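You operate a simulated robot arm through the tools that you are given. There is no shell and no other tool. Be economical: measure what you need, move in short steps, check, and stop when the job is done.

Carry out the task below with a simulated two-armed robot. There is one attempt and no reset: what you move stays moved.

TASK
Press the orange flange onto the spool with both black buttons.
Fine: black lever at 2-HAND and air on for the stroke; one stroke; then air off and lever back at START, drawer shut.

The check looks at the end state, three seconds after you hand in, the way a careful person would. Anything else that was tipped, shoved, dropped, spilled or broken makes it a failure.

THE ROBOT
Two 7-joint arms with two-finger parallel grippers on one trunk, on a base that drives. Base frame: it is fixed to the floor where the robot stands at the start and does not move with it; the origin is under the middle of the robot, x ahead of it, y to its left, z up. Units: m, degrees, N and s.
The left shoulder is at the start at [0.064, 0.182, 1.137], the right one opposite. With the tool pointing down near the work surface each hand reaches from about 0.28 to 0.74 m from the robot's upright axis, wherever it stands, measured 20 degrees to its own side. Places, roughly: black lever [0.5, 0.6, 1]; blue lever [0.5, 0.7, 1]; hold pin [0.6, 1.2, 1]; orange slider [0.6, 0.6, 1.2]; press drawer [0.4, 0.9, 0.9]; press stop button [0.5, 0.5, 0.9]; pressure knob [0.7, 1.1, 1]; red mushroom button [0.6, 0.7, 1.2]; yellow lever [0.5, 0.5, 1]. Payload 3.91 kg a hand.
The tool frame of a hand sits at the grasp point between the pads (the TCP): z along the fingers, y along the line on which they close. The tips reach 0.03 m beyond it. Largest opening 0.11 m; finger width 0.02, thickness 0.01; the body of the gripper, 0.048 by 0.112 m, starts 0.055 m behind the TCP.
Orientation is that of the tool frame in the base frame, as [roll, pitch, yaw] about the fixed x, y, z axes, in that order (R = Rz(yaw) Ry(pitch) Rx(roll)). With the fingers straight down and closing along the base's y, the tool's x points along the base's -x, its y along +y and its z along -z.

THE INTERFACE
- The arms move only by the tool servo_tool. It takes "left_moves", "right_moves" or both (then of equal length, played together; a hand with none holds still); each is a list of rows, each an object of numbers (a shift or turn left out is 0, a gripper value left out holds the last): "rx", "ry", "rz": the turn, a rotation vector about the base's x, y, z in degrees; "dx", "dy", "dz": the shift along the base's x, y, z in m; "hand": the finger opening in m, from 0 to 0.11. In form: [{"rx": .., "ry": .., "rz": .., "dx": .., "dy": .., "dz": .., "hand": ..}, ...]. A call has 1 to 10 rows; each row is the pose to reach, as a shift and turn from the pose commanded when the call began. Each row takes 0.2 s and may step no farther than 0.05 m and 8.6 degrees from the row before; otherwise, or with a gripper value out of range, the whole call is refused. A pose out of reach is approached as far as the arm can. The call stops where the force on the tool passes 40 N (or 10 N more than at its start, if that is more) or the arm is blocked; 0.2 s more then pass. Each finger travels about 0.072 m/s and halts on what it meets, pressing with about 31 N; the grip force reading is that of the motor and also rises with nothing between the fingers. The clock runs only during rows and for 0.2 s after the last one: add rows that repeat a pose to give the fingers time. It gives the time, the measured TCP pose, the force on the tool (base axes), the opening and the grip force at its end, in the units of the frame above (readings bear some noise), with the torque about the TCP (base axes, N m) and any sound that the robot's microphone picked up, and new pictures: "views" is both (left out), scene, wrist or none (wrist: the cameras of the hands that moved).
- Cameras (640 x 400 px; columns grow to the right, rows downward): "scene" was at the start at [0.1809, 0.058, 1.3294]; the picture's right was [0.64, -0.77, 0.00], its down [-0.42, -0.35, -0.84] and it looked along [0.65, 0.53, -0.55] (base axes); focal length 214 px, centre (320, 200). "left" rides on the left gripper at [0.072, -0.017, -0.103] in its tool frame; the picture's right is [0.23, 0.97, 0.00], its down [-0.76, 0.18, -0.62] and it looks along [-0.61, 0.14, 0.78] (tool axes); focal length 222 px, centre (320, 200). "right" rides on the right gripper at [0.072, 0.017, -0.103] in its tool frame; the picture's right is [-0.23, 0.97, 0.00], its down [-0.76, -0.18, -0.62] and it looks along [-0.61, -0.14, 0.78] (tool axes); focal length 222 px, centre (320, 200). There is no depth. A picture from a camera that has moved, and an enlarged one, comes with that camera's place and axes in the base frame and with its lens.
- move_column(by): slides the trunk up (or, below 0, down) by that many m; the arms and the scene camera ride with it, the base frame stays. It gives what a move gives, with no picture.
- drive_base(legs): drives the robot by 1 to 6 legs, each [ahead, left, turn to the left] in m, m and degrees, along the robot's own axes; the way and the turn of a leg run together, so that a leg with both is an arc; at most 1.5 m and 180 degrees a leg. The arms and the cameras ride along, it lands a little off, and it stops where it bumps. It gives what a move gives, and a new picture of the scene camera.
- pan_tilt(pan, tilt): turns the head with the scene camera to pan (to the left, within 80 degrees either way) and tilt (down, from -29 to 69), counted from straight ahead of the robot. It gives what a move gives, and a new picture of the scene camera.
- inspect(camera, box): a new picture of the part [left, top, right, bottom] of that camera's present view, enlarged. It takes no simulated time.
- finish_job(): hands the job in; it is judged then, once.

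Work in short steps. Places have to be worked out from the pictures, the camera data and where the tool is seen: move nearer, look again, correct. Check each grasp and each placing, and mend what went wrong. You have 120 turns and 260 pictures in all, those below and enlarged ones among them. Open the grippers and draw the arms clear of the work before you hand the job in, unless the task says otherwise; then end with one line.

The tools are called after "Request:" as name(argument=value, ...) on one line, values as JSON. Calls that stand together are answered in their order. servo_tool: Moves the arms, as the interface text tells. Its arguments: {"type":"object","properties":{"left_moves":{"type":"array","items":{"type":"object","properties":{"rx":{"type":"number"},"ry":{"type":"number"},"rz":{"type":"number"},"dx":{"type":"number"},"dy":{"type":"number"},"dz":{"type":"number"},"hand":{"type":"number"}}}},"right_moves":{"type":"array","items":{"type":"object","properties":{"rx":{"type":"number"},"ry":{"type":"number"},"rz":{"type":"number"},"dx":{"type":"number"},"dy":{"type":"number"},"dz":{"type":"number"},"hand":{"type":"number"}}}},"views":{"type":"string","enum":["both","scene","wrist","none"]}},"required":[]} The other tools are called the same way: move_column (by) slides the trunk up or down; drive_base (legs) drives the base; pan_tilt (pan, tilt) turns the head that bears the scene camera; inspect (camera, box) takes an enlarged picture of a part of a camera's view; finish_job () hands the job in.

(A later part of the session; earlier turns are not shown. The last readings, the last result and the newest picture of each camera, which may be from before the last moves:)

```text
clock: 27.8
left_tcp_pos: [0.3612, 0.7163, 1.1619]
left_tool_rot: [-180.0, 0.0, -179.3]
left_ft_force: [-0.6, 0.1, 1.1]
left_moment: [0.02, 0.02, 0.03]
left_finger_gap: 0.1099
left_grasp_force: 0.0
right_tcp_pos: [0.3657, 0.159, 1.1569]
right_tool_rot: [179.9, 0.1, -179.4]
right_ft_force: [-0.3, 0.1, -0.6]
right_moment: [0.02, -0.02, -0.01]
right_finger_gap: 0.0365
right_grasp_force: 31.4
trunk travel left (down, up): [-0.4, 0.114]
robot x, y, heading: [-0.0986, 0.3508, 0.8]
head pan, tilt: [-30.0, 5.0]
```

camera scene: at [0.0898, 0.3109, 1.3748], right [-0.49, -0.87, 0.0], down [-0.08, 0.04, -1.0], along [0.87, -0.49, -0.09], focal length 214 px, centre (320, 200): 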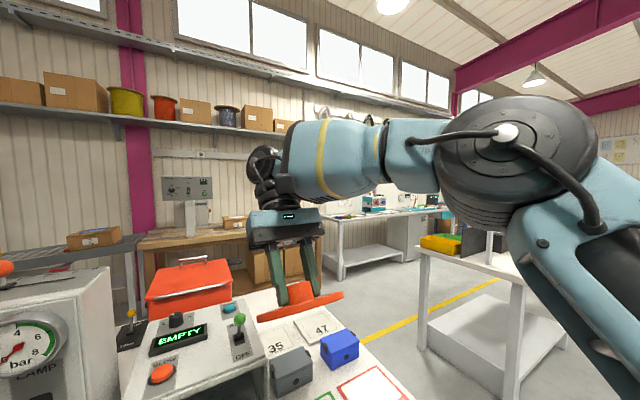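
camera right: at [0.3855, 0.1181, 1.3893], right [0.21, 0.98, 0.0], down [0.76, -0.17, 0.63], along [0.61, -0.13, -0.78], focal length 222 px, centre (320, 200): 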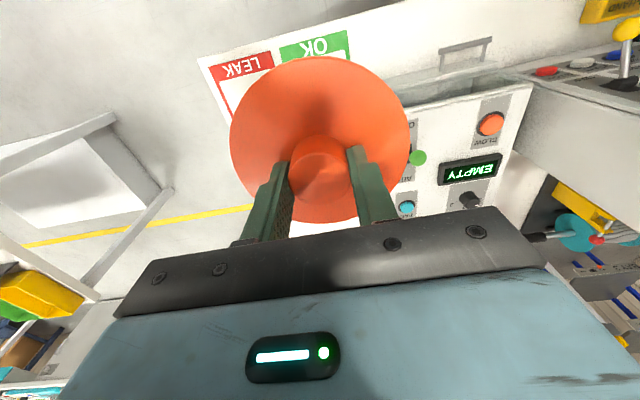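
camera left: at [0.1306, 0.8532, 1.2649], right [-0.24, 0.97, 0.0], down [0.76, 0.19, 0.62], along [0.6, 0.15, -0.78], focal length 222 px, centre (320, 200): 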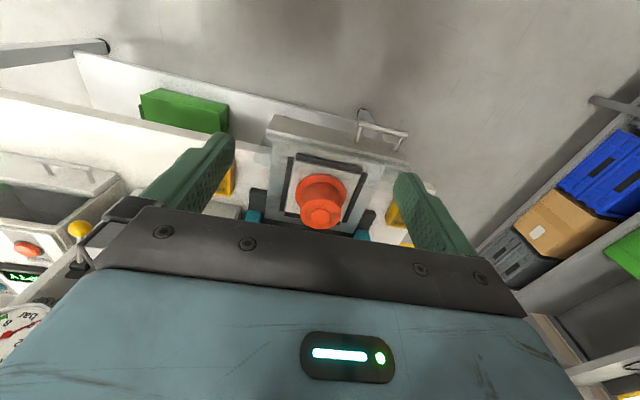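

Request:
servo_tool(right_moves=[{"rx": 8, "dy": -0.03, "dz": 0.02}, {"rx": 16, "dy": -0.06, "dz": 0.04}, {"rx": 24, "dy": -0.09, "dz": 0.06}, {"rx": 32, "dy": -0.12, "dz": 0.08}, {"rx": 40, "dy": -0.15, "dz": 0.09}, {"rx": 48, "dy": -0.17, "dz": 0.09}, {"rx": 56, "dy": -0.18, "dz": 0.09}, {"rx": 64, "dy": -0.18, "dz": 0.09}], views="scene")

```text
clock: 29.6
left_tcp_pos: [0.3604, 0.7176, 1.1609]
left_tool_rot: [180.0, 0.0, -179.3]
left_ft_force: [0.3, 0.1, 0.0]
left_moment: [-0.01, 0.04, 0.01]
left_finger_gap: 0.1101
left_grasp_force: 0.0
right_tcp_pos: [0.3663, -0.022, 1.2467]
right_tool_rot: [115.8, 0.7, -179.8]
right_ft_force: [-0.4, 0.3, -0.8]
right_moment: [0.01, 0.0, 0.03]
right_finger_gap: 0.0366
right_grasp_force: 31.3
trunk travel left (down, up): [-0.4, 0.114]
robot x, y, heading: [-0.1032, 0.353, 0.9]
head pan, tilt: [-30.0, 5.0]
camera scene: at [0.0899, 0.3104, 1.3748], right [-0.49, -0.87, 0.0], down [-0.08, 0.04, -1.0], along [0.87, -0.49, -0.09], focal length 214 px, centre (320, 200)
```

scene: 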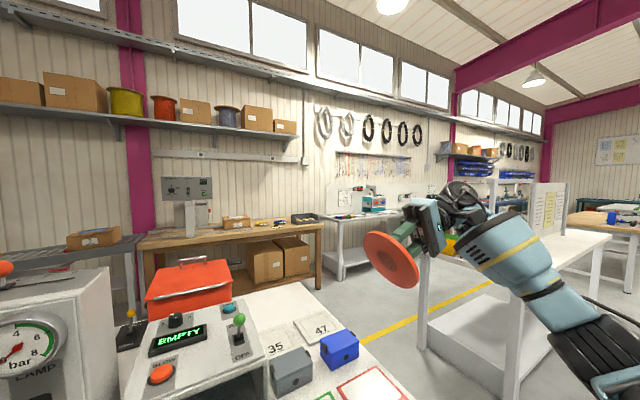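

Request:
inspect(camera="scene", box=[345, 215, 445, 300])

```text
4.71 times, centred on (395, 258) of scene
camera zoom: at [0.0899, 0.3104, 1.3748], right [-0.49, -0.87, 0.0], down [-0.08, 0.04, -1.0], along [0.87, -0.49, -0.09], focal length 1009 px, centre (-33, -71)
```

zoom: 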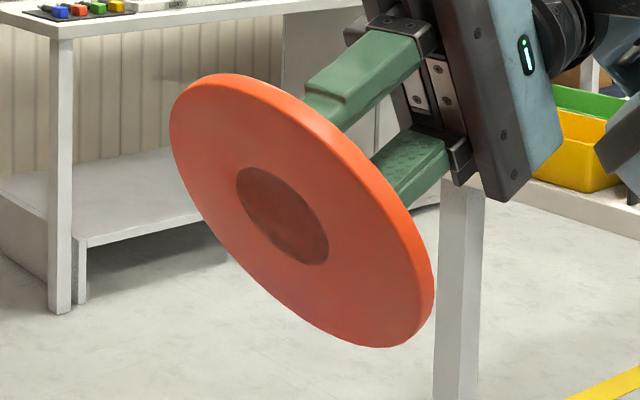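

The underside has a round recess the size of the spool's boss, so the flange goes on hub-up. I'll un-roll the hand and drive to the drawer.

Request:
servo_tool(right_moves=[{"rx": -8, "dz": 0.0}, {"rx": -16, "dy": 0.01}, {"rx": -24, "dy": 0.03}, {"rx": -32, "dy": 0.06}, {"rx": -40, "dy": 0.09}, {"rx": -48, "dy": 0.12, "dz": -0.01}, {"rx": -56, "dy": 0.15, "dz": -0.03}, {"rx": -64, "dy": 0.18, "dz": -0.05}], views="none")

Request:
drive_base(legs=[[-0.12, 0, 0], [0, 0.68, 0]])

Request:
pan_tilt(pan=-10, tilt=45)

```text
clock: 31.4
left_tcp_pos: [0.3605, 0.7174, 1.1631]
left_tool_rot: [-179.9, 0.0, -179.3]
left_ft_force: [0.8, 0.6, -0.4]
left_moment: [-0.01, 0.01, -0.02]
left_finger_gap: 0.11
left_grasp_force: 0.1
right_tcp_pos: [0.3652, 0.161, 1.1979]
right_tool_rot: [-179.8, 0.1, -179.2]
right_ft_force: [0.8, 0.0, -1.0]
right_moment: [-0.04, -0.01, 0.02]
right_finger_gap: 0.0366
right_grasp_force: 30.5
trunk travel left (down, up): [-0.4, 0.114]
robot x, y, heading: [-0.1037, 0.3502, 0.7]
head pan, tilt: [-30.0, 5.0]
```

```text
clock: 38.8
left_tcp_pos: [0.2353, 1.4069, 1.1631]
left_tool_rot: [180.0, 0.1, -179.8]
left_ft_force: [0.2, -0.1, 0.4]
left_moment: [0.02, 0.02, 0.0]
left_finger_gap: 0.1098
left_grasp_force: 0.0
right_tcp_pos: [0.2377, 0.8491, 1.1977]
right_tool_rot: [179.9, 0.0, -179.6]
right_ft_force: [0.4, 0.3, -1.1]
right_moment: [0.03, 0.0, 0.0]
right_finger_gap: 0.0366
right_grasp_force: 30.9
trunk travel left (down, up): [-0.4, 0.114]
robot x, y, heading: [-0.2296, 1.0447, 0.4]
head pan, tilt: [-30.0, 5.0]
camera scene: at [-0.0385, 1.0033, 1.3749], right [-0.49, -0.87, 0.0], down [-0.08, 0.04, -1.0], along [0.87, -0.49, -0.09], focal length 214 px, centre (320, 200)
```

scene: 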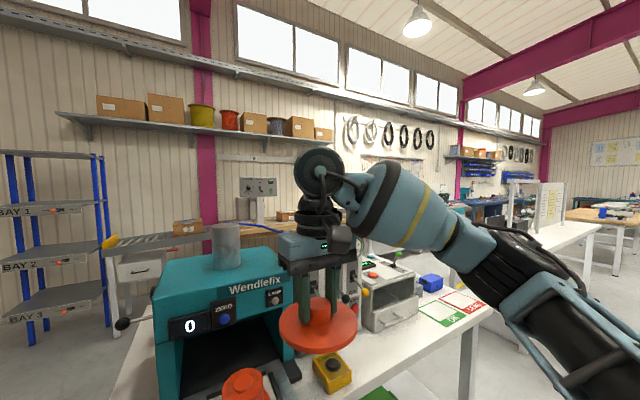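

```text
clock: 39.8
left_tcp_pos: [0.2348, 1.4084, 1.1624]
left_tool_rot: [-180.0, 0.1, -179.9]
left_ft_force: [-0.3, 0.0, -0.4]
left_moment: [-0.01, -0.04, -0.03]
left_finger_gap: 0.1101
left_grasp_force: 0.0
right_tcp_pos: [0.2383, 0.8487, 1.1969]
right_tool_rot: [180.0, 0.1, -179.7]
right_ft_force: [0.4, 0.1, -0.7]
right_moment: [0.02, -0.04, 0.01]
right_finger_gap: 0.0367
right_grasp_force: 31.0
trunk travel left (down, up): [-0.4, 0.114]
robot x, y, heading: [-0.2313, 1.0497, 0.1]
head pan, tilt: [-10.0, 45.0]
camera scene: at [-0.0381, 1.035, 1.3119], right [-0.17, -0.99, 0.0], down [-0.7, 0.12, -0.71], along [0.7, -0.12, -0.71], focal length 214 px, centre (320, 200)
```

scene: 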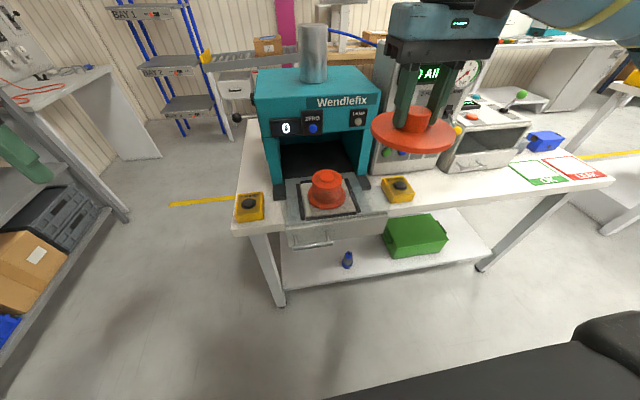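

Request:
inspect(camera="scene", box=[225, 145, 425, 265])

Request:
inspect(camera="scene", box=[295, 160, 365, 220])

```text
3.20 times, centred on (325, 205) of scene
camera zoom: at [-0.0381, 1.035, 1.3119], right [-0.17, -0.99, 0.0], down [-0.7, 0.12, -0.71], along [0.7, -0.12, -0.71], focal length 686 px, centre (304, 184)
```

zoom: 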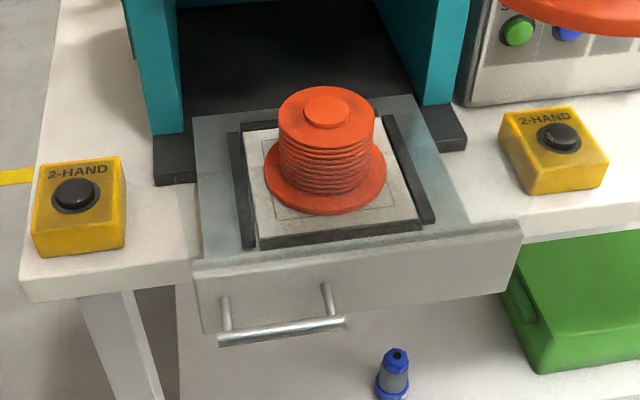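

```text
6.67 times, centred on (330, 190) of scene
camera zoom: at [-0.0381, 1.035, 1.3119], right [-0.17, -0.99, 0.0], down [-0.7, 0.12, -0.71], along [0.7, -0.12, -0.71], focal length 1430 px, centre (253, 267)
```

zoom: 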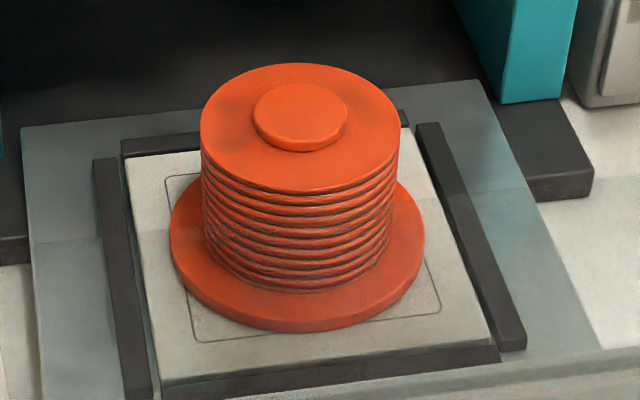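

Boss top triangulates consistently to about (0.441, 0.932, 0.917), with the press front face at x≈0.55, so there's room. I'll bring the flange above the spool, staying ~7 cm high.

Request:
servo_tool(right_moves=[{"dx": 0.035, "dy": 0.015, "dz": -0.02}, {"dx": 0.07, "dy": 0.03, "dz": -0.04}, {"dx": 0.105, "dy": 0.045, "dz": -0.06}, {"dx": 0.14, "dy": 0.06, "dz": -0.08}, {"dx": 0.17, "dy": 0.075, "dz": -0.1}, {"dx": 0.2, "dy": 0.083, "dz": -0.13}, {"dx": 0.2, "dy": 0.083, "dz": -0.165}], views="both")

Request:
inspect(camera="scene", box=[280, 120, 380, 220])

```text
clock: 41.4
left_tcp_pos: [0.2361, 1.4064, 1.1631]
left_tool_rot: [179.9, 0.0, -179.7]
left_ft_force: [-0.1, -0.7, 0.3]
left_moment: [0.0, 0.03, -0.04]
left_finger_gap: 0.1102
left_grasp_force: 0.1
right_tcp_pos: [0.4386, 0.9298, 1.0308]
right_tool_rot: [-180.0, 0.0, -179.5]
right_ft_force: [0.4, -0.1, -0.3]
right_moment: [0.02, 0.02, 0.01]
right_finger_gap: 0.0366
right_grasp_force: 30.9
trunk travel left (down, up): [-0.4, 0.114]
robot x, y, heading: [-0.2287, 1.0465, 0.2]
head pan, tilt: [-10.0, 45.0]
camera scene: at [-0.0379, 1.0338, 1.3118], right [-0.17, -0.99, 0.0], down [-0.7, 0.12, -0.71], along [0.7, -0.12, -0.71], focal length 214 px, centre (320, 200)
camera right: at [0.3654, 0.9452, 1.1333], right [0.22, 0.98, 0.0], down [0.76, -0.17, 0.62], along [0.61, -0.14, -0.78], focal length 222 px, centre (320, 200)
```

scene: 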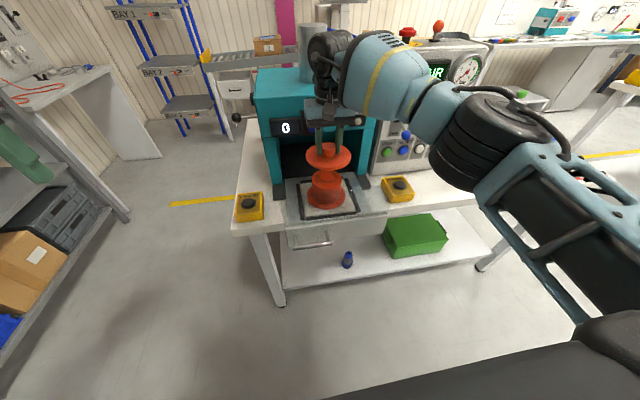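
right: 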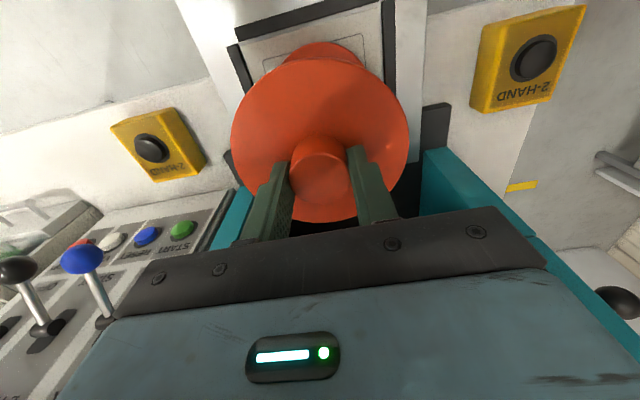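

```text
4.00 times, centred on (330, 170) of scene
camera zoom: at [-0.0379, 1.0338, 1.3118], right [-0.17, -0.99, 0.0], down [-0.7, 0.12, -0.71], along [0.7, -0.12, -0.71], focal length 858 px, centre (280, 320)
```

zoom: 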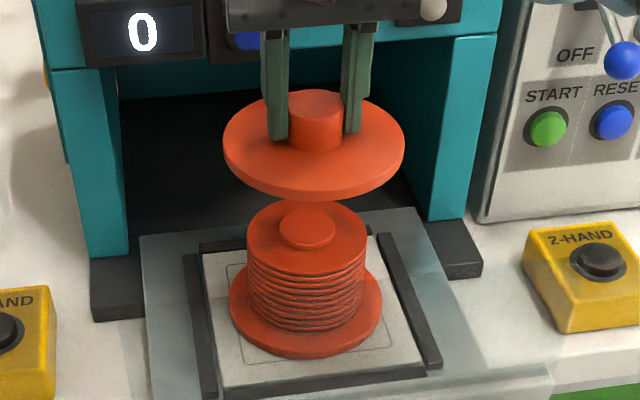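

Flange is above the spool and y is nearly aligned (spool about +3 mm). I'll lower to z≈0.985, just above the boss, and compare closely.

Request:
servo_tool(right_moves=[{"dx": 0.0, "dy": 0.003, "dz": -0.02}, {"dx": 0.0, "dy": 0.003, "dz": -0.043}], views="wrist")

Request:
inspect(camera="scene", box=[290, 130, 370, 210])

```text
clock: 42.0
left_tcp_pos: [0.2356, 1.4068, 1.1616]
left_tool_rot: [180.0, 0.0, -179.8]
left_ft_force: [0.0, -0.6, -0.1]
left_moment: [-0.02, -0.01, 0.02]
left_finger_gap: 0.1101
left_grasp_force: 0.1
right_tcp_pos: [0.4366, 0.9335, 0.9881]
right_tool_rot: [-180.0, 0.0, -179.7]
right_ft_force: [0.4, 0.0, -0.8]
right_moment: [-0.01, -0.01, 0.01]
right_finger_gap: 0.0365
right_grasp_force: 30.9
trunk travel left (down, up): [-0.4, 0.114]
robot x, y, heading: [-0.2316, 1.0507, 0.5]
head pan, tilt: [-10.0, 45.0]
camera right: at [0.3645, 0.9501, 1.09], right [0.22, 0.97, 0.0], down [0.76, -0.17, 0.62], along [0.61, -0.14, -0.78], focal length 222 px, centre (320, 200)
```

right: 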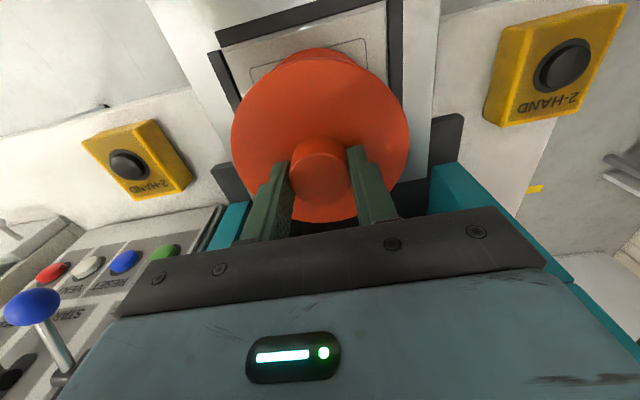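

```text
5.00 times, centred on (330, 170) of scene
camera zoom: at [-0.0379, 1.0346, 1.3118], right [-0.17, -0.99, 0.0], down [-0.7, 0.12, -0.71], along [0.7, -0.12, -0.71], focal length 1072 px, centre (270, 350)
```

zoom: 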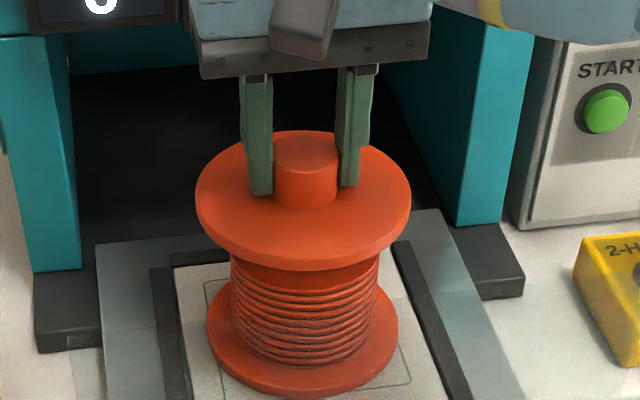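

Comparing scales (equal disc diameters), the spool sits near (0.442, 0.932) and my flange near (0.435, 0.935). I'll correct by +6 mm x, −2 mm y and lower gently to contact.

Request:
servo_tool(right_moves=[{"dx": 0.006, "dy": -0.002, "dz": 0.0}, {"dx": 0.006, "dy": -0.002, "dz": -0.01}], views="wrist")

Request:
inspect(camera="scene", box=[290, 130, 370, 210])

Request:
inspect(camera="right", box=[220, 20, 420, 240])

```text
clock: 42.6
left_tcp_pos: [0.2358, 1.408, 1.1618]
left_tool_rot: [180.0, 0.0, -179.7]
left_ft_force: [0.0, 0.2, 0.5]
left_moment: [0.01, 0.0, 0.0]
left_finger_gap: 0.1096
left_grasp_force: 0.1
right_tcp_pos: [0.4435, 0.9323, 0.9775]
right_tool_rot: [179.9, 0.1, -179.7]
right_ft_force: [0.3, -0.2, -0.1]
right_moment: [0.0, 0.0, 0.0]
right_finger_gap: 0.0366
right_grasp_force: 31.4
trunk travel left (down, up): [-0.4, 0.114]
robot x, y, heading: [-0.2281, 1.0464, 0.3]
head pan, tilt: [-10.0, 45.0]
camera right: at [0.3711, 0.9488, 1.0814], right [0.22, 0.98, 0.0], down [0.76, -0.17, 0.62], along [0.61, -0.14, -0.78], focal length 222 px, centre (320, 200)
```

right: 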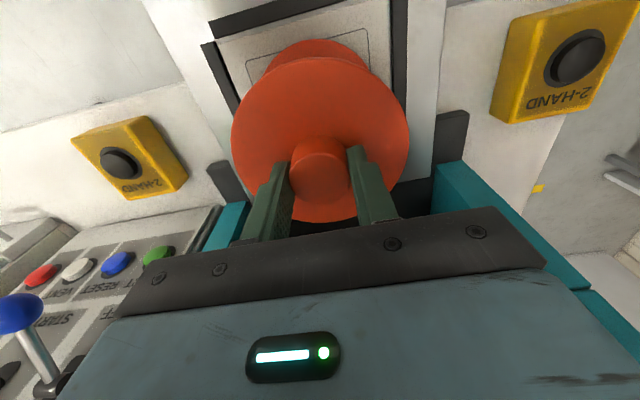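

```text
5.00 times, centred on (330, 170) of scene
camera zoom: at [-0.038, 1.0349, 1.3118], right [-0.17, -0.99, 0.0], down [-0.7, 0.12, -0.71], along [0.7, -0.12, -0.71], focal length 1072 px, centre (270, 350)
```

zoom: 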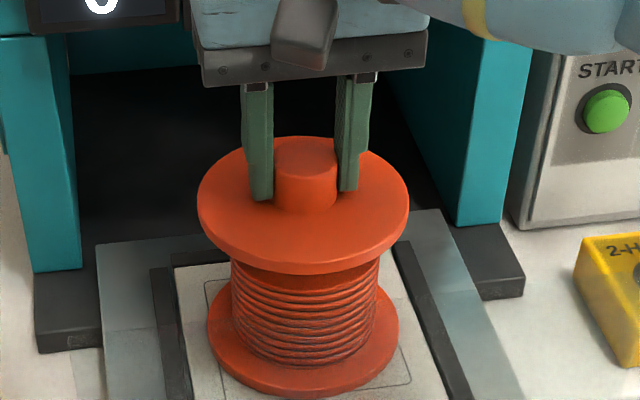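

```text
1.82 times, centred on (320, 130) of right
camera zoom: at [0.3711, 0.9488, 1.0814], right [0.22, 0.98, 0.0], down [0.76, -0.17, 0.62], along [0.61, -0.14, -0.78], focal length 404 px, centre (320, 327)
```

zoom: 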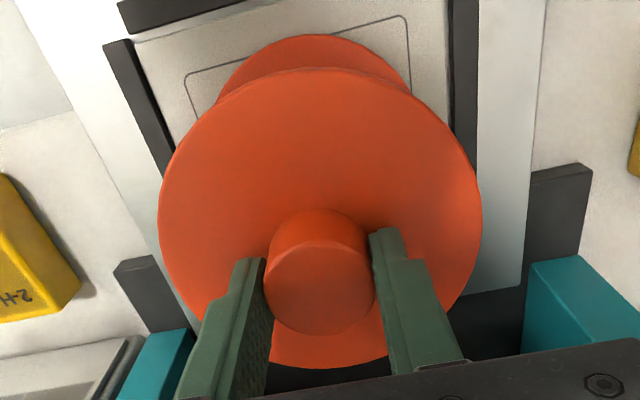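

Alignment looks within ~2–3 mm; the wrist view suggests −2 mm in x and y. I'll apply that and lower in small steps until contact.

Request:
servo_tool(right_moves=[{"dx": -0.002, "dy": -0.002, "dz": -0.004}, {"dx": -0.002, "dy": -0.002, "dz": -0.008}, {"dx": -0.002, "dy": -0.002, "dz": -0.011}, {"dx": -0.002, "dy": -0.002, "dz": -0.014}], views="wrist")

Request:
inspect(camera="scene", box=[290, 130, 370, 210])

```text
clock: 43.6
left_tcp_pos: [0.2358, 1.4075, 1.1617]
left_tool_rot: [180.0, 0.0, -179.6]
left_ft_force: [-0.5, 0.5, -0.1]
left_moment: [0.01, 0.01, 0.04]
left_finger_gap: 0.11
left_grasp_force: 0.1
right_tcp_pos: [0.4418, 0.9307, 0.9652]
right_tool_rot: [180.0, 0.0, -179.7]
right_ft_force: [0.2, -0.7, 0.1]
right_moment: [0.0, 0.01, -0.01]
right_finger_gap: 0.0364
right_grasp_force: 31.6
trunk travel left (down, up): [-0.4, 0.114]
robot x, y, heading: [-0.2306, 1.0488, 0.4]
head pan, tilt: [-10.0, 45.0]
camera right: at [0.3685, 0.9468, 1.0673], right [0.22, 0.98, 0.0], down [0.76, -0.17, 0.62], along [0.61, -0.14, -0.78], focal length 222 px, centre (320, 200)
```

right: 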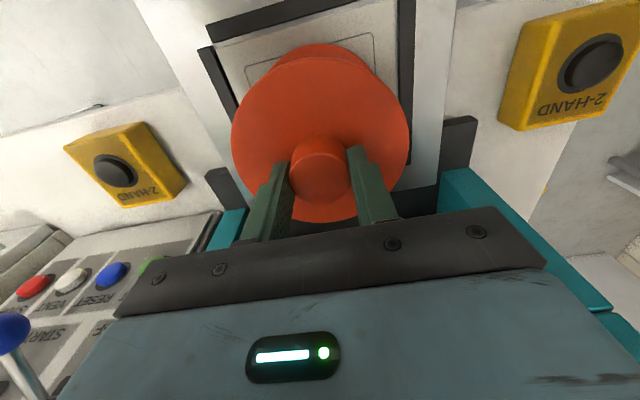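

```text
5.00 times, centred on (330, 170) of scene
camera zoom: at [-0.038, 1.0351, 1.3119], right [-0.17, -0.99, 0.0], down [-0.7, 0.12, -0.71], along [0.7, -0.12, -0.71], focal length 1072 px, centre (270, 350)
```

zoom: 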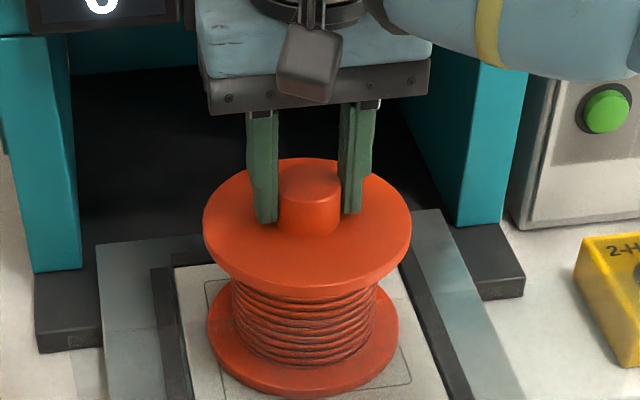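

No contact yet at TCP z 0.965. I'll nudge +1 mm in y and continue down gently.

Request:
servo_tool(right_moves=[{"dy": 0.001, "dz": -0.003}, {"dy": 0.001, "dz": -0.006}, {"dy": 0.001, "dz": -0.009}, {"dy": 0.001, "dz": -0.012}], views="none")

Request:
inspect(camera="scene", box=[290, 130, 370, 210])

Request:
inspect(camera="right", box=[220, 20, 420, 240])

```text
clock: 44.6
left_tcp_pos: [0.2336, 1.4075, 1.1634]
left_tool_rot: [-180.0, 0.0, -179.8]
left_ft_force: [-1.1, 0.1, -0.4]
left_moment: [-0.01, 0.0, 0.01]
left_finger_gap: 0.1101
left_grasp_force: 0.1
right_tcp_pos: [0.4415, 0.9319, 0.9569]
right_tool_rot: [180.0, 0.4, -179.7]
right_ft_force: [1.2, -1.7, 18.1]
right_moment: [-0.38, 0.09, 0.04]
right_finger_gap: 0.0364
right_grasp_force: 31.0
trunk travel left (down, up): [-0.4, 0.114]
robot x, y, heading: [-0.2304, 1.0471, 0.6]
head pan, tilt: [-10.0, 45.0]
```

```text
5.00 times, centred on (330, 170) of scene
camera zoom: at [-0.0398, 1.0351, 1.3124], right [-0.17, -0.99, 0.0], down [-0.7, 0.12, -0.71], along [0.7, -0.12, -0.71], focal length 1072 px, centre (270, 350)
```

zoom: 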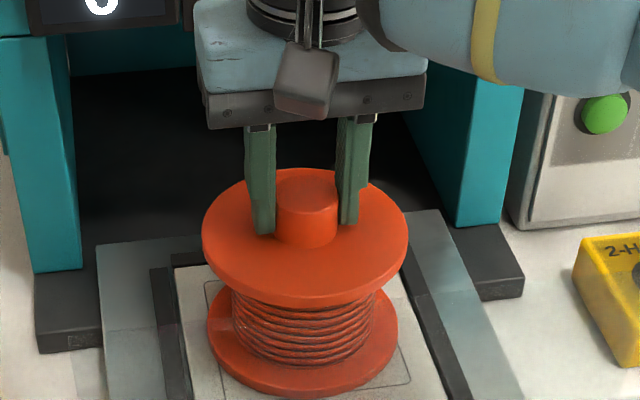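

```text
1.82 times, centred on (320, 130) of right
camera zoom: at [0.3678, 0.9477, 1.0595], right [0.22, 0.97, 0.0], down [0.76, -0.17, 0.63], along [0.61, -0.14, -0.78], focal length 404 px, centre (320, 327)
```

zoom: 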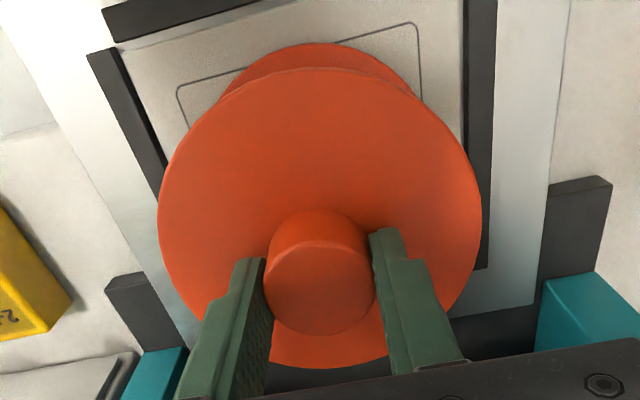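

Contact at 18 N with a torque indicating the contact is ~2 cm toward −y: the recess rim is riding on the boss's −y edge. I'll ease up a bit, shift −2 mm in y, and press again.

Request:
servo_tool(right_moves=[{"dy": -0.0, "dz": 0.006}, {"dy": -0.002, "dz": 0.006}, {"dy": -0.002, "dz": 0.002}, {"dy": -0.002, "dz": -0.001}, {"dy": -0.002, "dz": -0.001}], views="none")

```text
clock: 45.8
left_tcp_pos: [0.2334, 1.4093, 1.1628]
left_tool_rot: [-179.9, 0.2, -179.7]
left_ft_force: [0.0, 0.1, -0.2]
left_moment: [0.03, 0.01, 0.01]
left_finger_gap: 0.1101
left_grasp_force: 0.1
right_tcp_pos: [0.4395, 0.9324, 0.9569]
right_tool_rot: [179.9, 0.5, -179.7]
right_ft_force: [7.4, 0.9, 28.9]
right_moment: [-0.31, 0.1, 0.02]
right_finger_gap: 0.0363
right_grasp_force: 31.2
trunk travel left (down, up): [-0.4, 0.114]
robot x, y, heading: [-0.229, 1.0491, 0.2]
head pan, tilt: [-10.0, 45.0]
```

Request:
servo_tool(right_moves=[{"dz": 0.003}, {"dy": -0.001, "dz": 0.001}, {"dy": -0.002, "dz": 0.001}, {"dy": -0.002, "dz": 0.001}], views="none")

Request:
inspect(camera="scene", box=[290, 130, 370, 210])

Request:
inspect(camera="right", box=[220, 20, 420, 240])

```text
clock: 46.8
left_tcp_pos: [0.2335, 1.4089, 1.163]
left_tool_rot: [-179.8, 0.1, -179.7]
left_ft_force: [-0.7, -0.7, -0.1]
left_moment: [-0.02, -0.01, -0.01]
left_finger_gap: 0.1102
left_grasp_force: 0.0
right_tcp_pos: [0.4394, 0.9313, 0.9558]
right_tool_rot: [180.0, 0.3, -179.5]
right_ft_force: [5.1, 7.5, 25.0]
right_moment: [0.21, -0.19, 0.05]
right_finger_gap: 0.0364
right_grasp_force: 30.5
trunk travel left (down, up): [-0.4, 0.114]
robot x, y, heading: [-0.2297, 1.0471, 0.4]
head pan, tilt: [-10.0, 45.0]
```

```text
5.00 times, centred on (330, 170) of scene
camera zoom: at [-0.0398, 1.0365, 1.3122], right [-0.17, -0.99, 0.0], down [-0.7, 0.12, -0.71], along [0.7, -0.12, -0.71], focal length 1072 px, centre (270, 350)
```

zoom: 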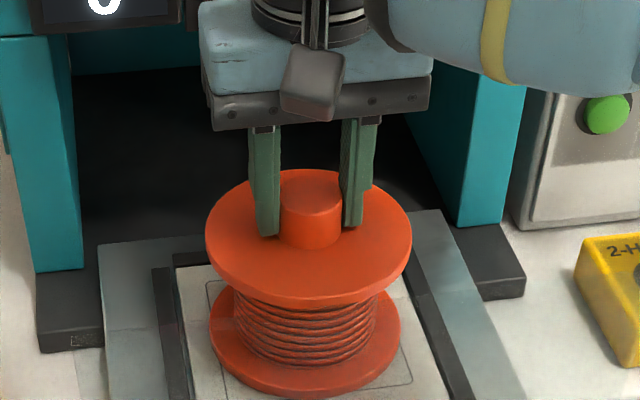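

```text
1.82 times, centred on (320, 130) of right
camera zoom: at [0.3664, 0.9467, 1.0592], right [0.22, 0.98, 0.0], down [0.76, -0.17, 0.63], along [0.61, -0.14, -0.78], focal length 404 px, centre (320, 327)
```

zoom: 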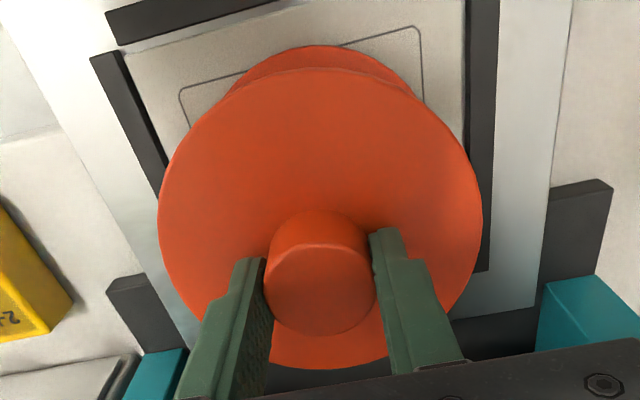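

Lateral force now appears (Fy 7.5 N), which could be friction or engagement. I'll reduce the down-force and test with a small sideways shift.

Request:
servo_tool(right_moves=[{"dz": 0.002}, {"dz": 0.003}, {"dz": 0.003, "dy": -0.002}, {"dz": 0.003, "dy": -0.004}], views="none")

```text
clock: 47.8
left_tcp_pos: [0.2337, 1.4089, 1.1616]
left_tool_rot: [-180.0, 0.0, -179.8]
left_ft_force: [0.4, -0.3, 0.1]
left_moment: [0.01, -0.03, 0.01]
left_finger_gap: 0.1103
left_grasp_force: 0.1
right_tcp_pos: [0.441, 0.9255, 0.9576]
right_tool_rot: [-179.9, 0.0, -179.6]
right_ft_force: [-1.6, 8.2, 9.8]
right_moment: [0.69, 0.01, 0.07]
right_finger_gap: 0.0366
right_grasp_force: 31.0
trunk travel left (down, up): [-0.4, 0.114]
robot x, y, heading: [-0.2326, 1.0452, 0.1]
head pan, tilt: [-10.0, 45.0]
```

It slid freely, so it's not engaged; the torque now indicates contact on the +y side, so the centre lies around y≈0.929–0.930. I'll lift slightly, re-centre there and press lightly.

Request:
servo_tool(right_moves=[{"dz": 0.008}, {"dz": 0.008, "dy": 0.005, "dx": -0.001}, {"dz": 0.002, "dy": 0.005, "dx": -0.001}, {"dz": -0.001, "dy": 0.005, "dx": -0.001}, {"dz": -0.004, "dy": 0.005, "dx": -0.001}], views="none")

```text
clock: 49.0
left_tcp_pos: [0.2327, 1.4069, 1.1636]
left_tool_rot: [179.9, 0.0, -179.6]
left_ft_force: [-0.9, 0.0, -0.2]
left_moment: [0.0, -0.02, 0.01]
left_finger_gap: 0.1101
left_grasp_force: 0.1
right_tcp_pos: [0.4402, 0.928, 0.9581]
right_tool_rot: [-180.0, 0.4, -179.9]
right_ft_force: [0.9, -6.4, 24.2]
right_moment: [-0.59, 0.64, 0.02]
right_finger_gap: 0.0366
right_grasp_force: 30.4
trunk travel left (down, up): [-0.4, 0.114]
robot x, y, heading: [-0.2302, 1.042, 0.5]
head pan, tilt: [-10.0, 45.0]
```

The torque reading is ambiguous, so I want a side view. I'll raise the right hand slightly and bring the left wrist camera down to look horizontally at the spool/flange gap.

Request:
servo_tool(right_moves=[{"dz": 0.004}, {"dz": 0.006}, {"dz": 0.006}, {"dz": 0.006}, {"dz": 0.006}, {"dz": 0.006}], left_moves=[{"ry": -8, "dy": -0.02, "dz": -0.02}, {"ry": -16, "dy": -0.05, "dz": -0.05}, {"ry": -24, "dy": -0.08, "dz": -0.08}, {"ry": -32, "dy": -0.11, "dz": -0.11}, {"ry": -40, "dy": -0.14, "dz": -0.14}, {"ry": -47, "dy": -0.17, "dz": -0.17}], views="none")

Request:
servo_tool(left_moves=[{"rz": -8, "dy": -0.04, "dz": -0.02, "dx": -0.01}, {"rz": -16, "dy": -0.08, "dz": -0.03, "dx": -0.02}, {"rz": -24, "dy": -0.11, "dz": -0.04, "dx": -0.03}, {"rz": -32, "dy": -0.14, "dz": -0.05, "dx": -0.03}, {"rz": -39, "dy": -0.155, "dz": -0.06, "dx": -0.03}], views="both")

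```text
clock: 50.4
left_tcp_pos: [0.2347, 1.2386, 0.9915]
left_tool_rot: [-179.6, 47.0, -179.6]
left_ft_force: [0.0, 0.4, -0.2]
left_moment: [-0.01, -0.01, 0.01]
left_finger_gap: 0.1102
left_grasp_force: 0.1
right_tcp_pos: [0.4415, 0.93, 0.9571]
right_tool_rot: [180.0, 0.1, -179.6]
right_ft_force: [0.4, -0.2, -0.4]
right_moment: [0.01, 0.02, 0.05]
right_finger_gap: 0.0364
right_grasp_force: 31.7
trunk travel left (down, up): [-0.4, 0.114]
robot x, y, heading: [-0.2305, 1.046, 0.2]
head pan, tilt: [-10.0, 45.0]
```

```text
clock: 51.6
left_tcp_pos: [0.2064, 1.0835, 0.9321]
left_tool_rot: [-179.8, 46.9, 141.3]
left_ft_force: [-0.5, -0.6, -0.1]
left_moment: [0.05, 0.0, 0.01]
left_finger_gap: 0.1102
left_grasp_force: 0.0
right_tcp_pos: [0.4407, 0.929, 0.9595]
right_tool_rot: [180.0, 0.1, -179.7]
right_ft_force: [-0.5, 0.0, -0.4]
right_moment: [-0.02, 0.0, 0.03]
right_finger_gap: 0.0364
right_grasp_force: 31.2
trunk travel left (down, up): [-0.4, 0.114]
robot x, y, heading: [-0.2299, 1.0437, 0.3]
head pan, tilt: [-10.0, 45.0]
camera scene: at [-0.0381, 1.0351, 1.3119], right [-0.17, -0.99, 0.0], down [-0.7, 0.12, -0.71], along [0.7, -0.12, -0.71], focal length 214 px, centre (320, 200)
camera left: at [0.0976, 1.1483, 0.9496], right [0.49, 0.85, -0.17], down [0.16, 0.1, 0.98], along [0.86, -0.51, -0.09], focal length 222 px, centre (320, 200)
```

scene: 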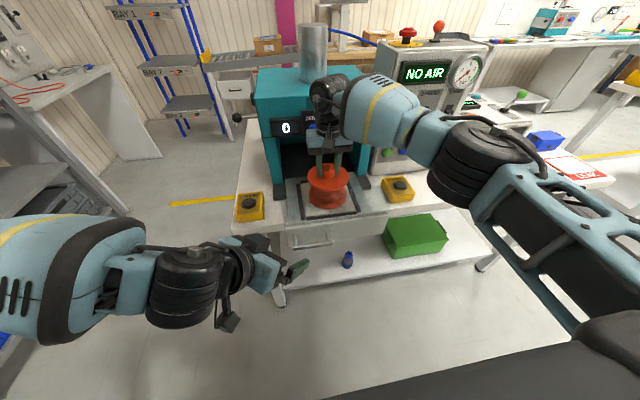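
left: 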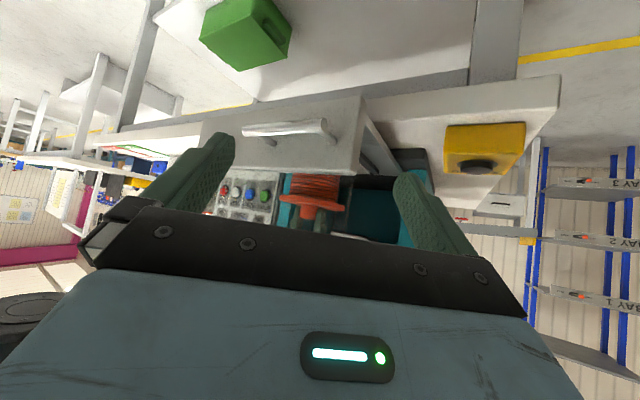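

The side view (upside down) works well. I'll enlarge it.

Request:
inspect(camera="left", box=[270, 165, 360, 235])

```text
5.71 times, centred on (315, 200) of left
camera zoom: at [0.0976, 1.1483, 0.9496], right [0.49, 0.85, -0.17], down [0.16, 0.1, 0.98], along [0.86, -0.51, -0.09], focal length 1269 px, centre (349, 200)
```

zoom: 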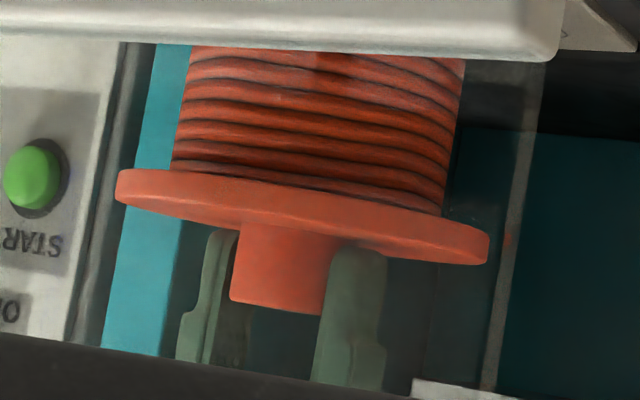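

Very useful. I'll lift 12 mm to see the boss and recess height from the side and check the alignment directly.

Request:
servo_tool(right_moves=[{"dz": 0.006}, {"dz": 0.012}], views="none")

Request:
inspect(camera="left", box=[270, 165, 360, 235])

```text
clock: 52.2
left_tcp_pos: [0.2053, 1.0826, 0.9319]
left_tool_rot: [-179.7, 47.0, 141.4]
left_ft_force: [-0.1, 0.2, 0.4]
left_moment: [0.03, -0.02, -0.03]
left_finger_gap: 0.1101
left_grasp_force: 0.0
right_tcp_pos: [0.4409, 0.9303, 0.9704]
right_tool_rot: [179.9, 0.0, -179.7]
right_ft_force: [0.4, -0.2, 0.1]
right_moment: [-0.01, -0.01, 0.0]
right_finger_gap: 0.0364
right_grasp_force: 30.6
trunk travel left (down, up): [-0.4, 0.114]
robot x, y, heading: [-0.2364, 1.0435, 0.6]
head pan, tilt: [-10.0, 45.0]
```

```text
5.71 times, centred on (315, 200) of left
camera zoom: at [0.0975, 1.1484, 0.9495], right [0.49, 0.86, -0.17], down [0.16, 0.1, 0.98], along [0.86, -0.51, -0.09], focal length 1269 px, centre (349, 200)
```

zoom: 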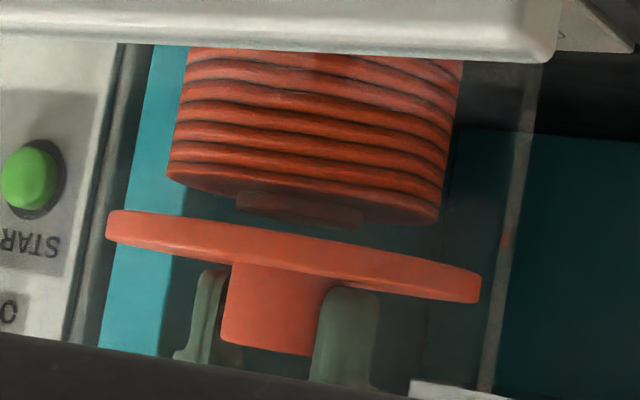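

The side view shows the flange laterally aligned with the boss, and the boss is only ~4–5 mm high, so at the earlier contact it was near seated. I'll check from the head camera whether the spool stayed centred on its plate.

Request:
inspect(camera="scene", box=[290, 130, 370, 210])

Request:
inspect(camera="right", box=[220, 0, 420, 220])

```text
5.00 times, centred on (330, 170) of scene
camera zoom: at [-0.0381, 1.0351, 1.3119], right [-0.17, -0.99, 0.0], down [-0.7, 0.12, -0.71], along [0.7, -0.12, -0.71], focal length 1072 px, centre (270, 350)
```

zoom: 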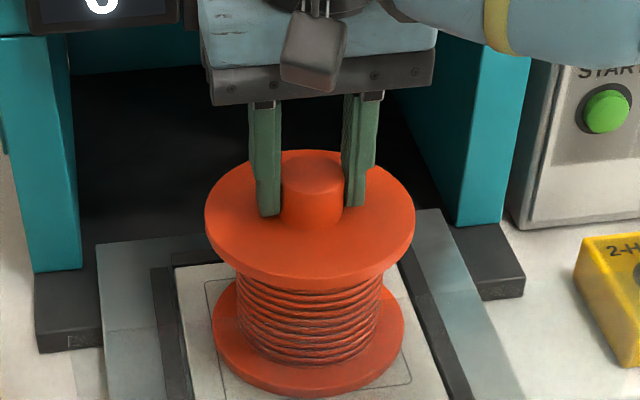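

```text
1.82 times, centred on (320, 110) of right
camera zoom: at [0.3673, 0.9455, 1.0732], right [0.22, 0.98, 0.0], down [0.76, -0.17, 0.62], along [0.61, -0.14, -0.78], focal length 404 px, centre (320, 364)
```

zoom: 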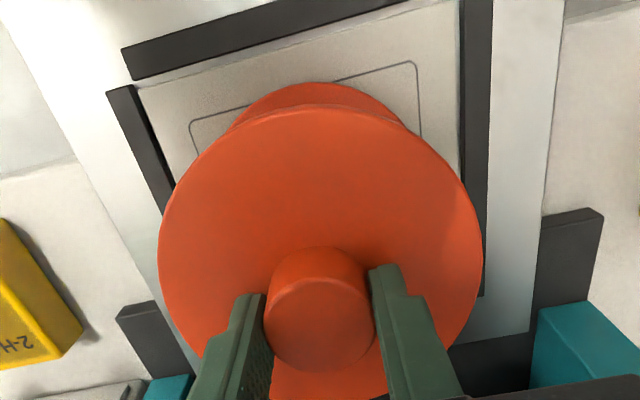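

The spool itself was dragged ~3 mm toward −y, meaning the flange was in fact engaged over the boss. I'll lower it back on, then slide the pair +3 mm back to centre with light pressure.

Request:
servo_tool(right_moves=[{"dz": -0.006}, {"dz": -0.012}, {"dz": -0.015}, {"dz": -0.015}], views="none")

Request:
inspect(camera="left", box=[270, 165, 360, 235])

```text
clock: 53.2
left_tcp_pos: [0.2057, 1.0845, 0.9323]
left_tool_rot: [-179.7, 47.0, 141.4]
left_ft_force: [-0.5, 0.6, -0.8]
left_moment: [0.0, 0.01, 0.0]
left_finger_gap: 0.11
left_grasp_force: 0.0
right_tcp_pos: [0.4395, 0.9295, 0.9566]
right_tool_rot: [-179.9, 0.2, -179.7]
right_ft_force: [1.1, 0.8, 8.9]
right_moment: [-0.13, 0.12, -0.05]
right_finger_gap: 0.0365
right_grasp_force: 31.2
trunk travel left (down, up): [-0.4, 0.114]
robot x, y, heading: [-0.2293, 1.0454, 0.2]
head pan, tilt: [-10.0, 45.0]
```

```text
5.71 times, centred on (315, 200) of left
camera zoom: at [0.097, 1.1485, 0.9499], right [0.49, 0.86, -0.17], down [0.16, 0.1, 0.98], along [0.86, -0.51, -0.09], focal length 1269 px, centre (349, 200)
```

zoom: 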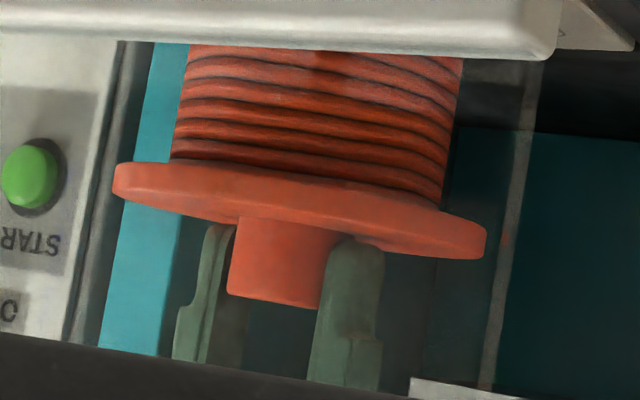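

The flange now sits flush on the shoulder with 9 N: it is engaged. I'll slide +3 mm in y to re-centre the spool.

Request:
servo_tool(right_moves=[{"dz": 0.001, "dy": 0.0015}, {"dz": 0.001, "dy": 0.003}, {"dz": 0.001, "dy": 0.004}], views="none")

Request:
inspect(camera="scene", box=[290, 130, 370, 210])

```text
clock: 54.0
left_tcp_pos: [0.2053, 1.0835, 0.9318]
left_tool_rot: [-179.7, 46.9, 141.4]
left_ft_force: [1.0, 0.7, 1.5]
left_moment: [-0.02, -0.03, -0.01]
left_finger_gap: 0.1099
left_grasp_force: 0.0
right_tcp_pos: [0.4388, 0.9319, 0.9581]
right_tool_rot: [180.0, 0.2, -179.8]
right_ft_force: [1.4, -5.7, 10.2]
right_moment: [-0.23, -0.02, 0.01]
right_finger_gap: 0.0365
right_grasp_force: 30.9
trunk travel left (down, up): [-0.4, 0.114]
robot x, y, heading: [-0.2288, 1.0466, 0.4]
head pan, tilt: [-10.0, 45.0]
```

```text
5.00 times, centred on (330, 170) of scene
camera zoom: at [-0.039, 1.0345, 1.312], right [-0.17, -0.99, 0.0], down [-0.7, 0.12, -0.71], along [0.7, -0.12, -0.71], focal length 1072 px, centre (270, 350)
```

zoom: 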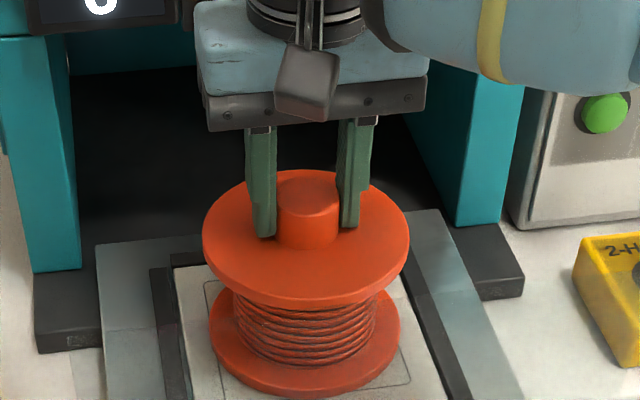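

Spool is back within ~1 mm of its original place. I'll release and lift off, then check.

Request:
servo_tool(right_moves=[{"dz": 0.001}, {"dz": 0.001, "hand": 0.06}, {"dz": 0.001, "hand": 0.07}, {"dz": 0.003, "hand": 0.08}, {"dz": 0.02, "hand": 0.08}, {"dz": 0.06, "hand": 0.08}, {"dz": 0.1, "hand": 0.08, "dx": -0.03}, {"dz": 0.14, "hand": 0.08, "dx": -0.05}], views="none")

Request:
inspect(camera="scene", box=[280, 130, 380, 220])

Request:
inspect(camera="left", box=[270, 165, 360, 235])

```text
clock: 55.8
left_tcp_pos: [0.2064, 1.0837, 0.932]
left_tool_rot: [-179.8, 47.0, 141.4]
left_ft_force: [-0.1, -0.4, -0.1]
left_moment: [-0.02, -0.03, 0.0]
left_finger_gap: 0.1098
left_grasp_force: 0.0
right_tcp_pos: [0.3887, 0.9355, 1.0974]
right_tool_rot: [-179.9, 0.1, -179.7]
right_ft_force: [0.7, 0.2, -0.1]
right_moment: [0.02, 0.01, -0.02]
right_finger_gap: 0.0801
right_grasp_force: 0.1
trunk travel left (down, up): [-0.4, 0.114]
robot x, y, heading: [-0.2277, 1.0477, 0.4]
head pan, tilt: [-10.0, 45.0]
```

```text
4.44 times, centred on (330, 175) of scene
camera zoom: at [-0.0388, 1.0356, 1.312], right [-0.17, -0.99, 0.0], down [-0.7, 0.12, -0.71], along [0.7, -0.12, -0.71], focal length 953 px, centre (276, 311)
```

zoom: 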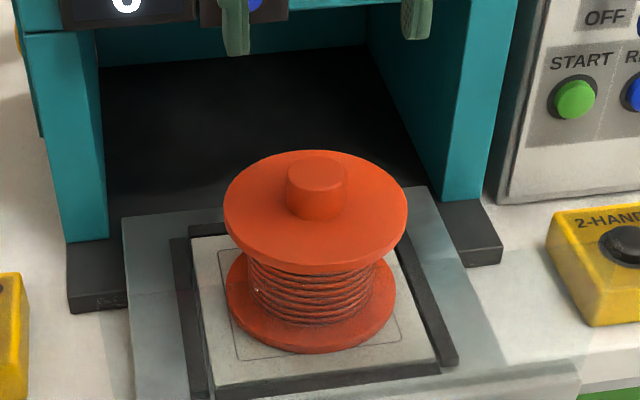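

```text
5.71 times, centred on (315, 200) of left
camera zoom: at [0.097, 1.1487, 0.9497], right [0.49, 0.86, -0.17], down [0.16, 0.1, 0.98], along [0.86, -0.51, -0.09], focal length 1269 px, centre (349, 200)
```

zoom: 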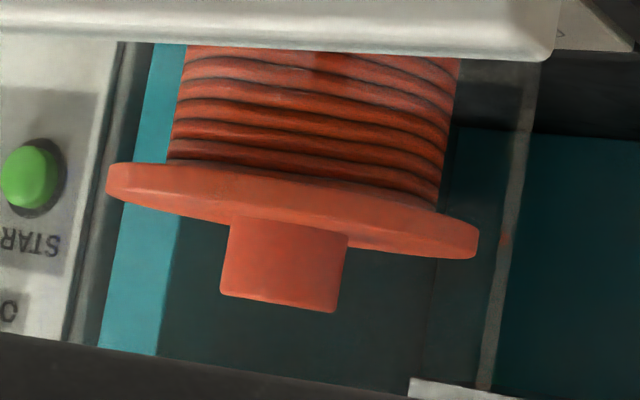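

The flange sits flat on the spool. Next I'll close the drawer: the panel is around x≈0.30, z 0.80–0.89, y 0.80–1.06, with the handle at y>0.948. I'll back the left hand away and bring the right hand (closed) down in front of the panel at y≈0.91.

Request:
servo_tool(left_moves=[{"dy": 0.03, "dz": 0.02}, {"dy": 0.06, "dz": 0.04}, {"dy": 0.09, "dz": 0.06}, {"dy": 0.12, "dz": 0.08}, {"dy": 0.15, "dz": 0.1}, {"dy": 0.15, "dz": 0.1}, {"dy": 0.15, "dz": 0.1}, {"dy": 0.15, "dz": 0.1}], right_moves=[{"dx": -0.045, "hand": 0.0}, {"dx": -0.09, "dy": -0.01, "hand": 0.0}, {"dx": -0.135, "dy": -0.02, "hand": 0.0}, {"dx": -0.17, "dy": -0.025, "dz": -0.02, "hand": 0.0}, {"dx": -0.17, "dy": -0.025, "dz": -0.065, "hand": 0.0}, {"dx": -0.17, "dy": -0.025, "dz": -0.11, "hand": 0.0}, {"dx": -0.17, "dy": -0.025, "dz": -0.15, "hand": 0.0}, {"dx": -0.17, "dy": -0.025, "dz": -0.19, "hand": 0.0}], views="both")

```text
clock: 57.6
left_tcp_pos: [0.206, 1.2292, 1.0324]
left_tool_rot: [-179.7, 47.0, 141.4]
left_ft_force: [0.6, 0.4, -0.5]
left_moment: [0.01, -0.03, -0.02]
left_finger_gap: 0.1101
left_grasp_force: 0.1
right_tcp_pos: [0.2216, 0.9072, 0.9093]
right_tool_rot: [-179.9, 0.1, -179.6]
right_ft_force: [-0.6, 0.3, 0.0]
right_moment: [0.01, 0.01, 0.01]
right_finger_gap: 0.0002
right_grasp_force: 30.6
trunk travel left (down, up): [-0.4, 0.114]
robot x, y, heading: [-0.2314, 1.0496, 0.4]
head pan, tilt: [-10.0, 45.0]
camera scene: at [-0.0379, 1.0348, 1.3118], right [-0.17, -0.99, 0.0], down [-0.7, 0.12, -0.71], along [0.7, -0.12, -0.71], focal length 214 px, centre (320, 200)
camera right: at [0.1489, 0.9231, 1.0114], right [0.22, 0.98, 0.0], down [0.76, -0.17, 0.62], along [0.61, -0.14, -0.78], focal length 222 px, centre (320, 200)
camera left: at [0.0977, 1.2948, 1.0489], right [0.49, 0.86, -0.17], down [0.16, 0.1, 0.98], along [0.86, -0.51, -0.09], focal length 222 px, centre (320, 200)
```

scene: 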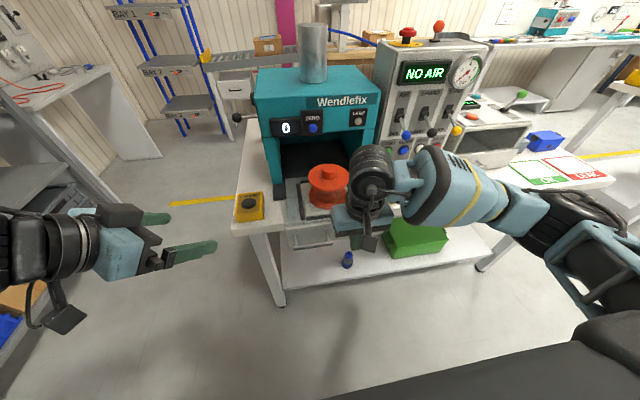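
right: 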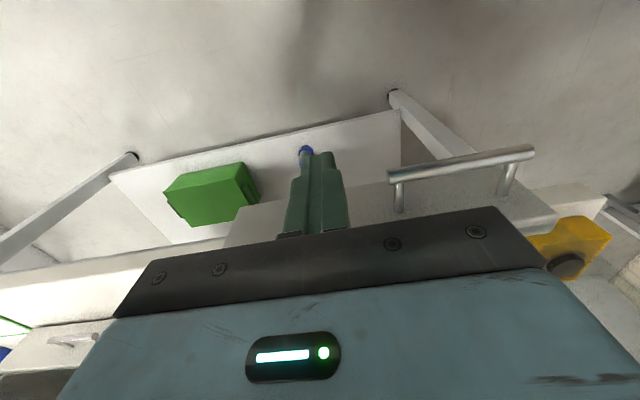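
left: 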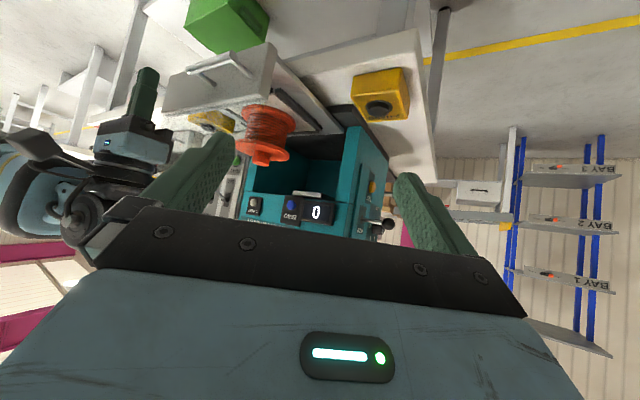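

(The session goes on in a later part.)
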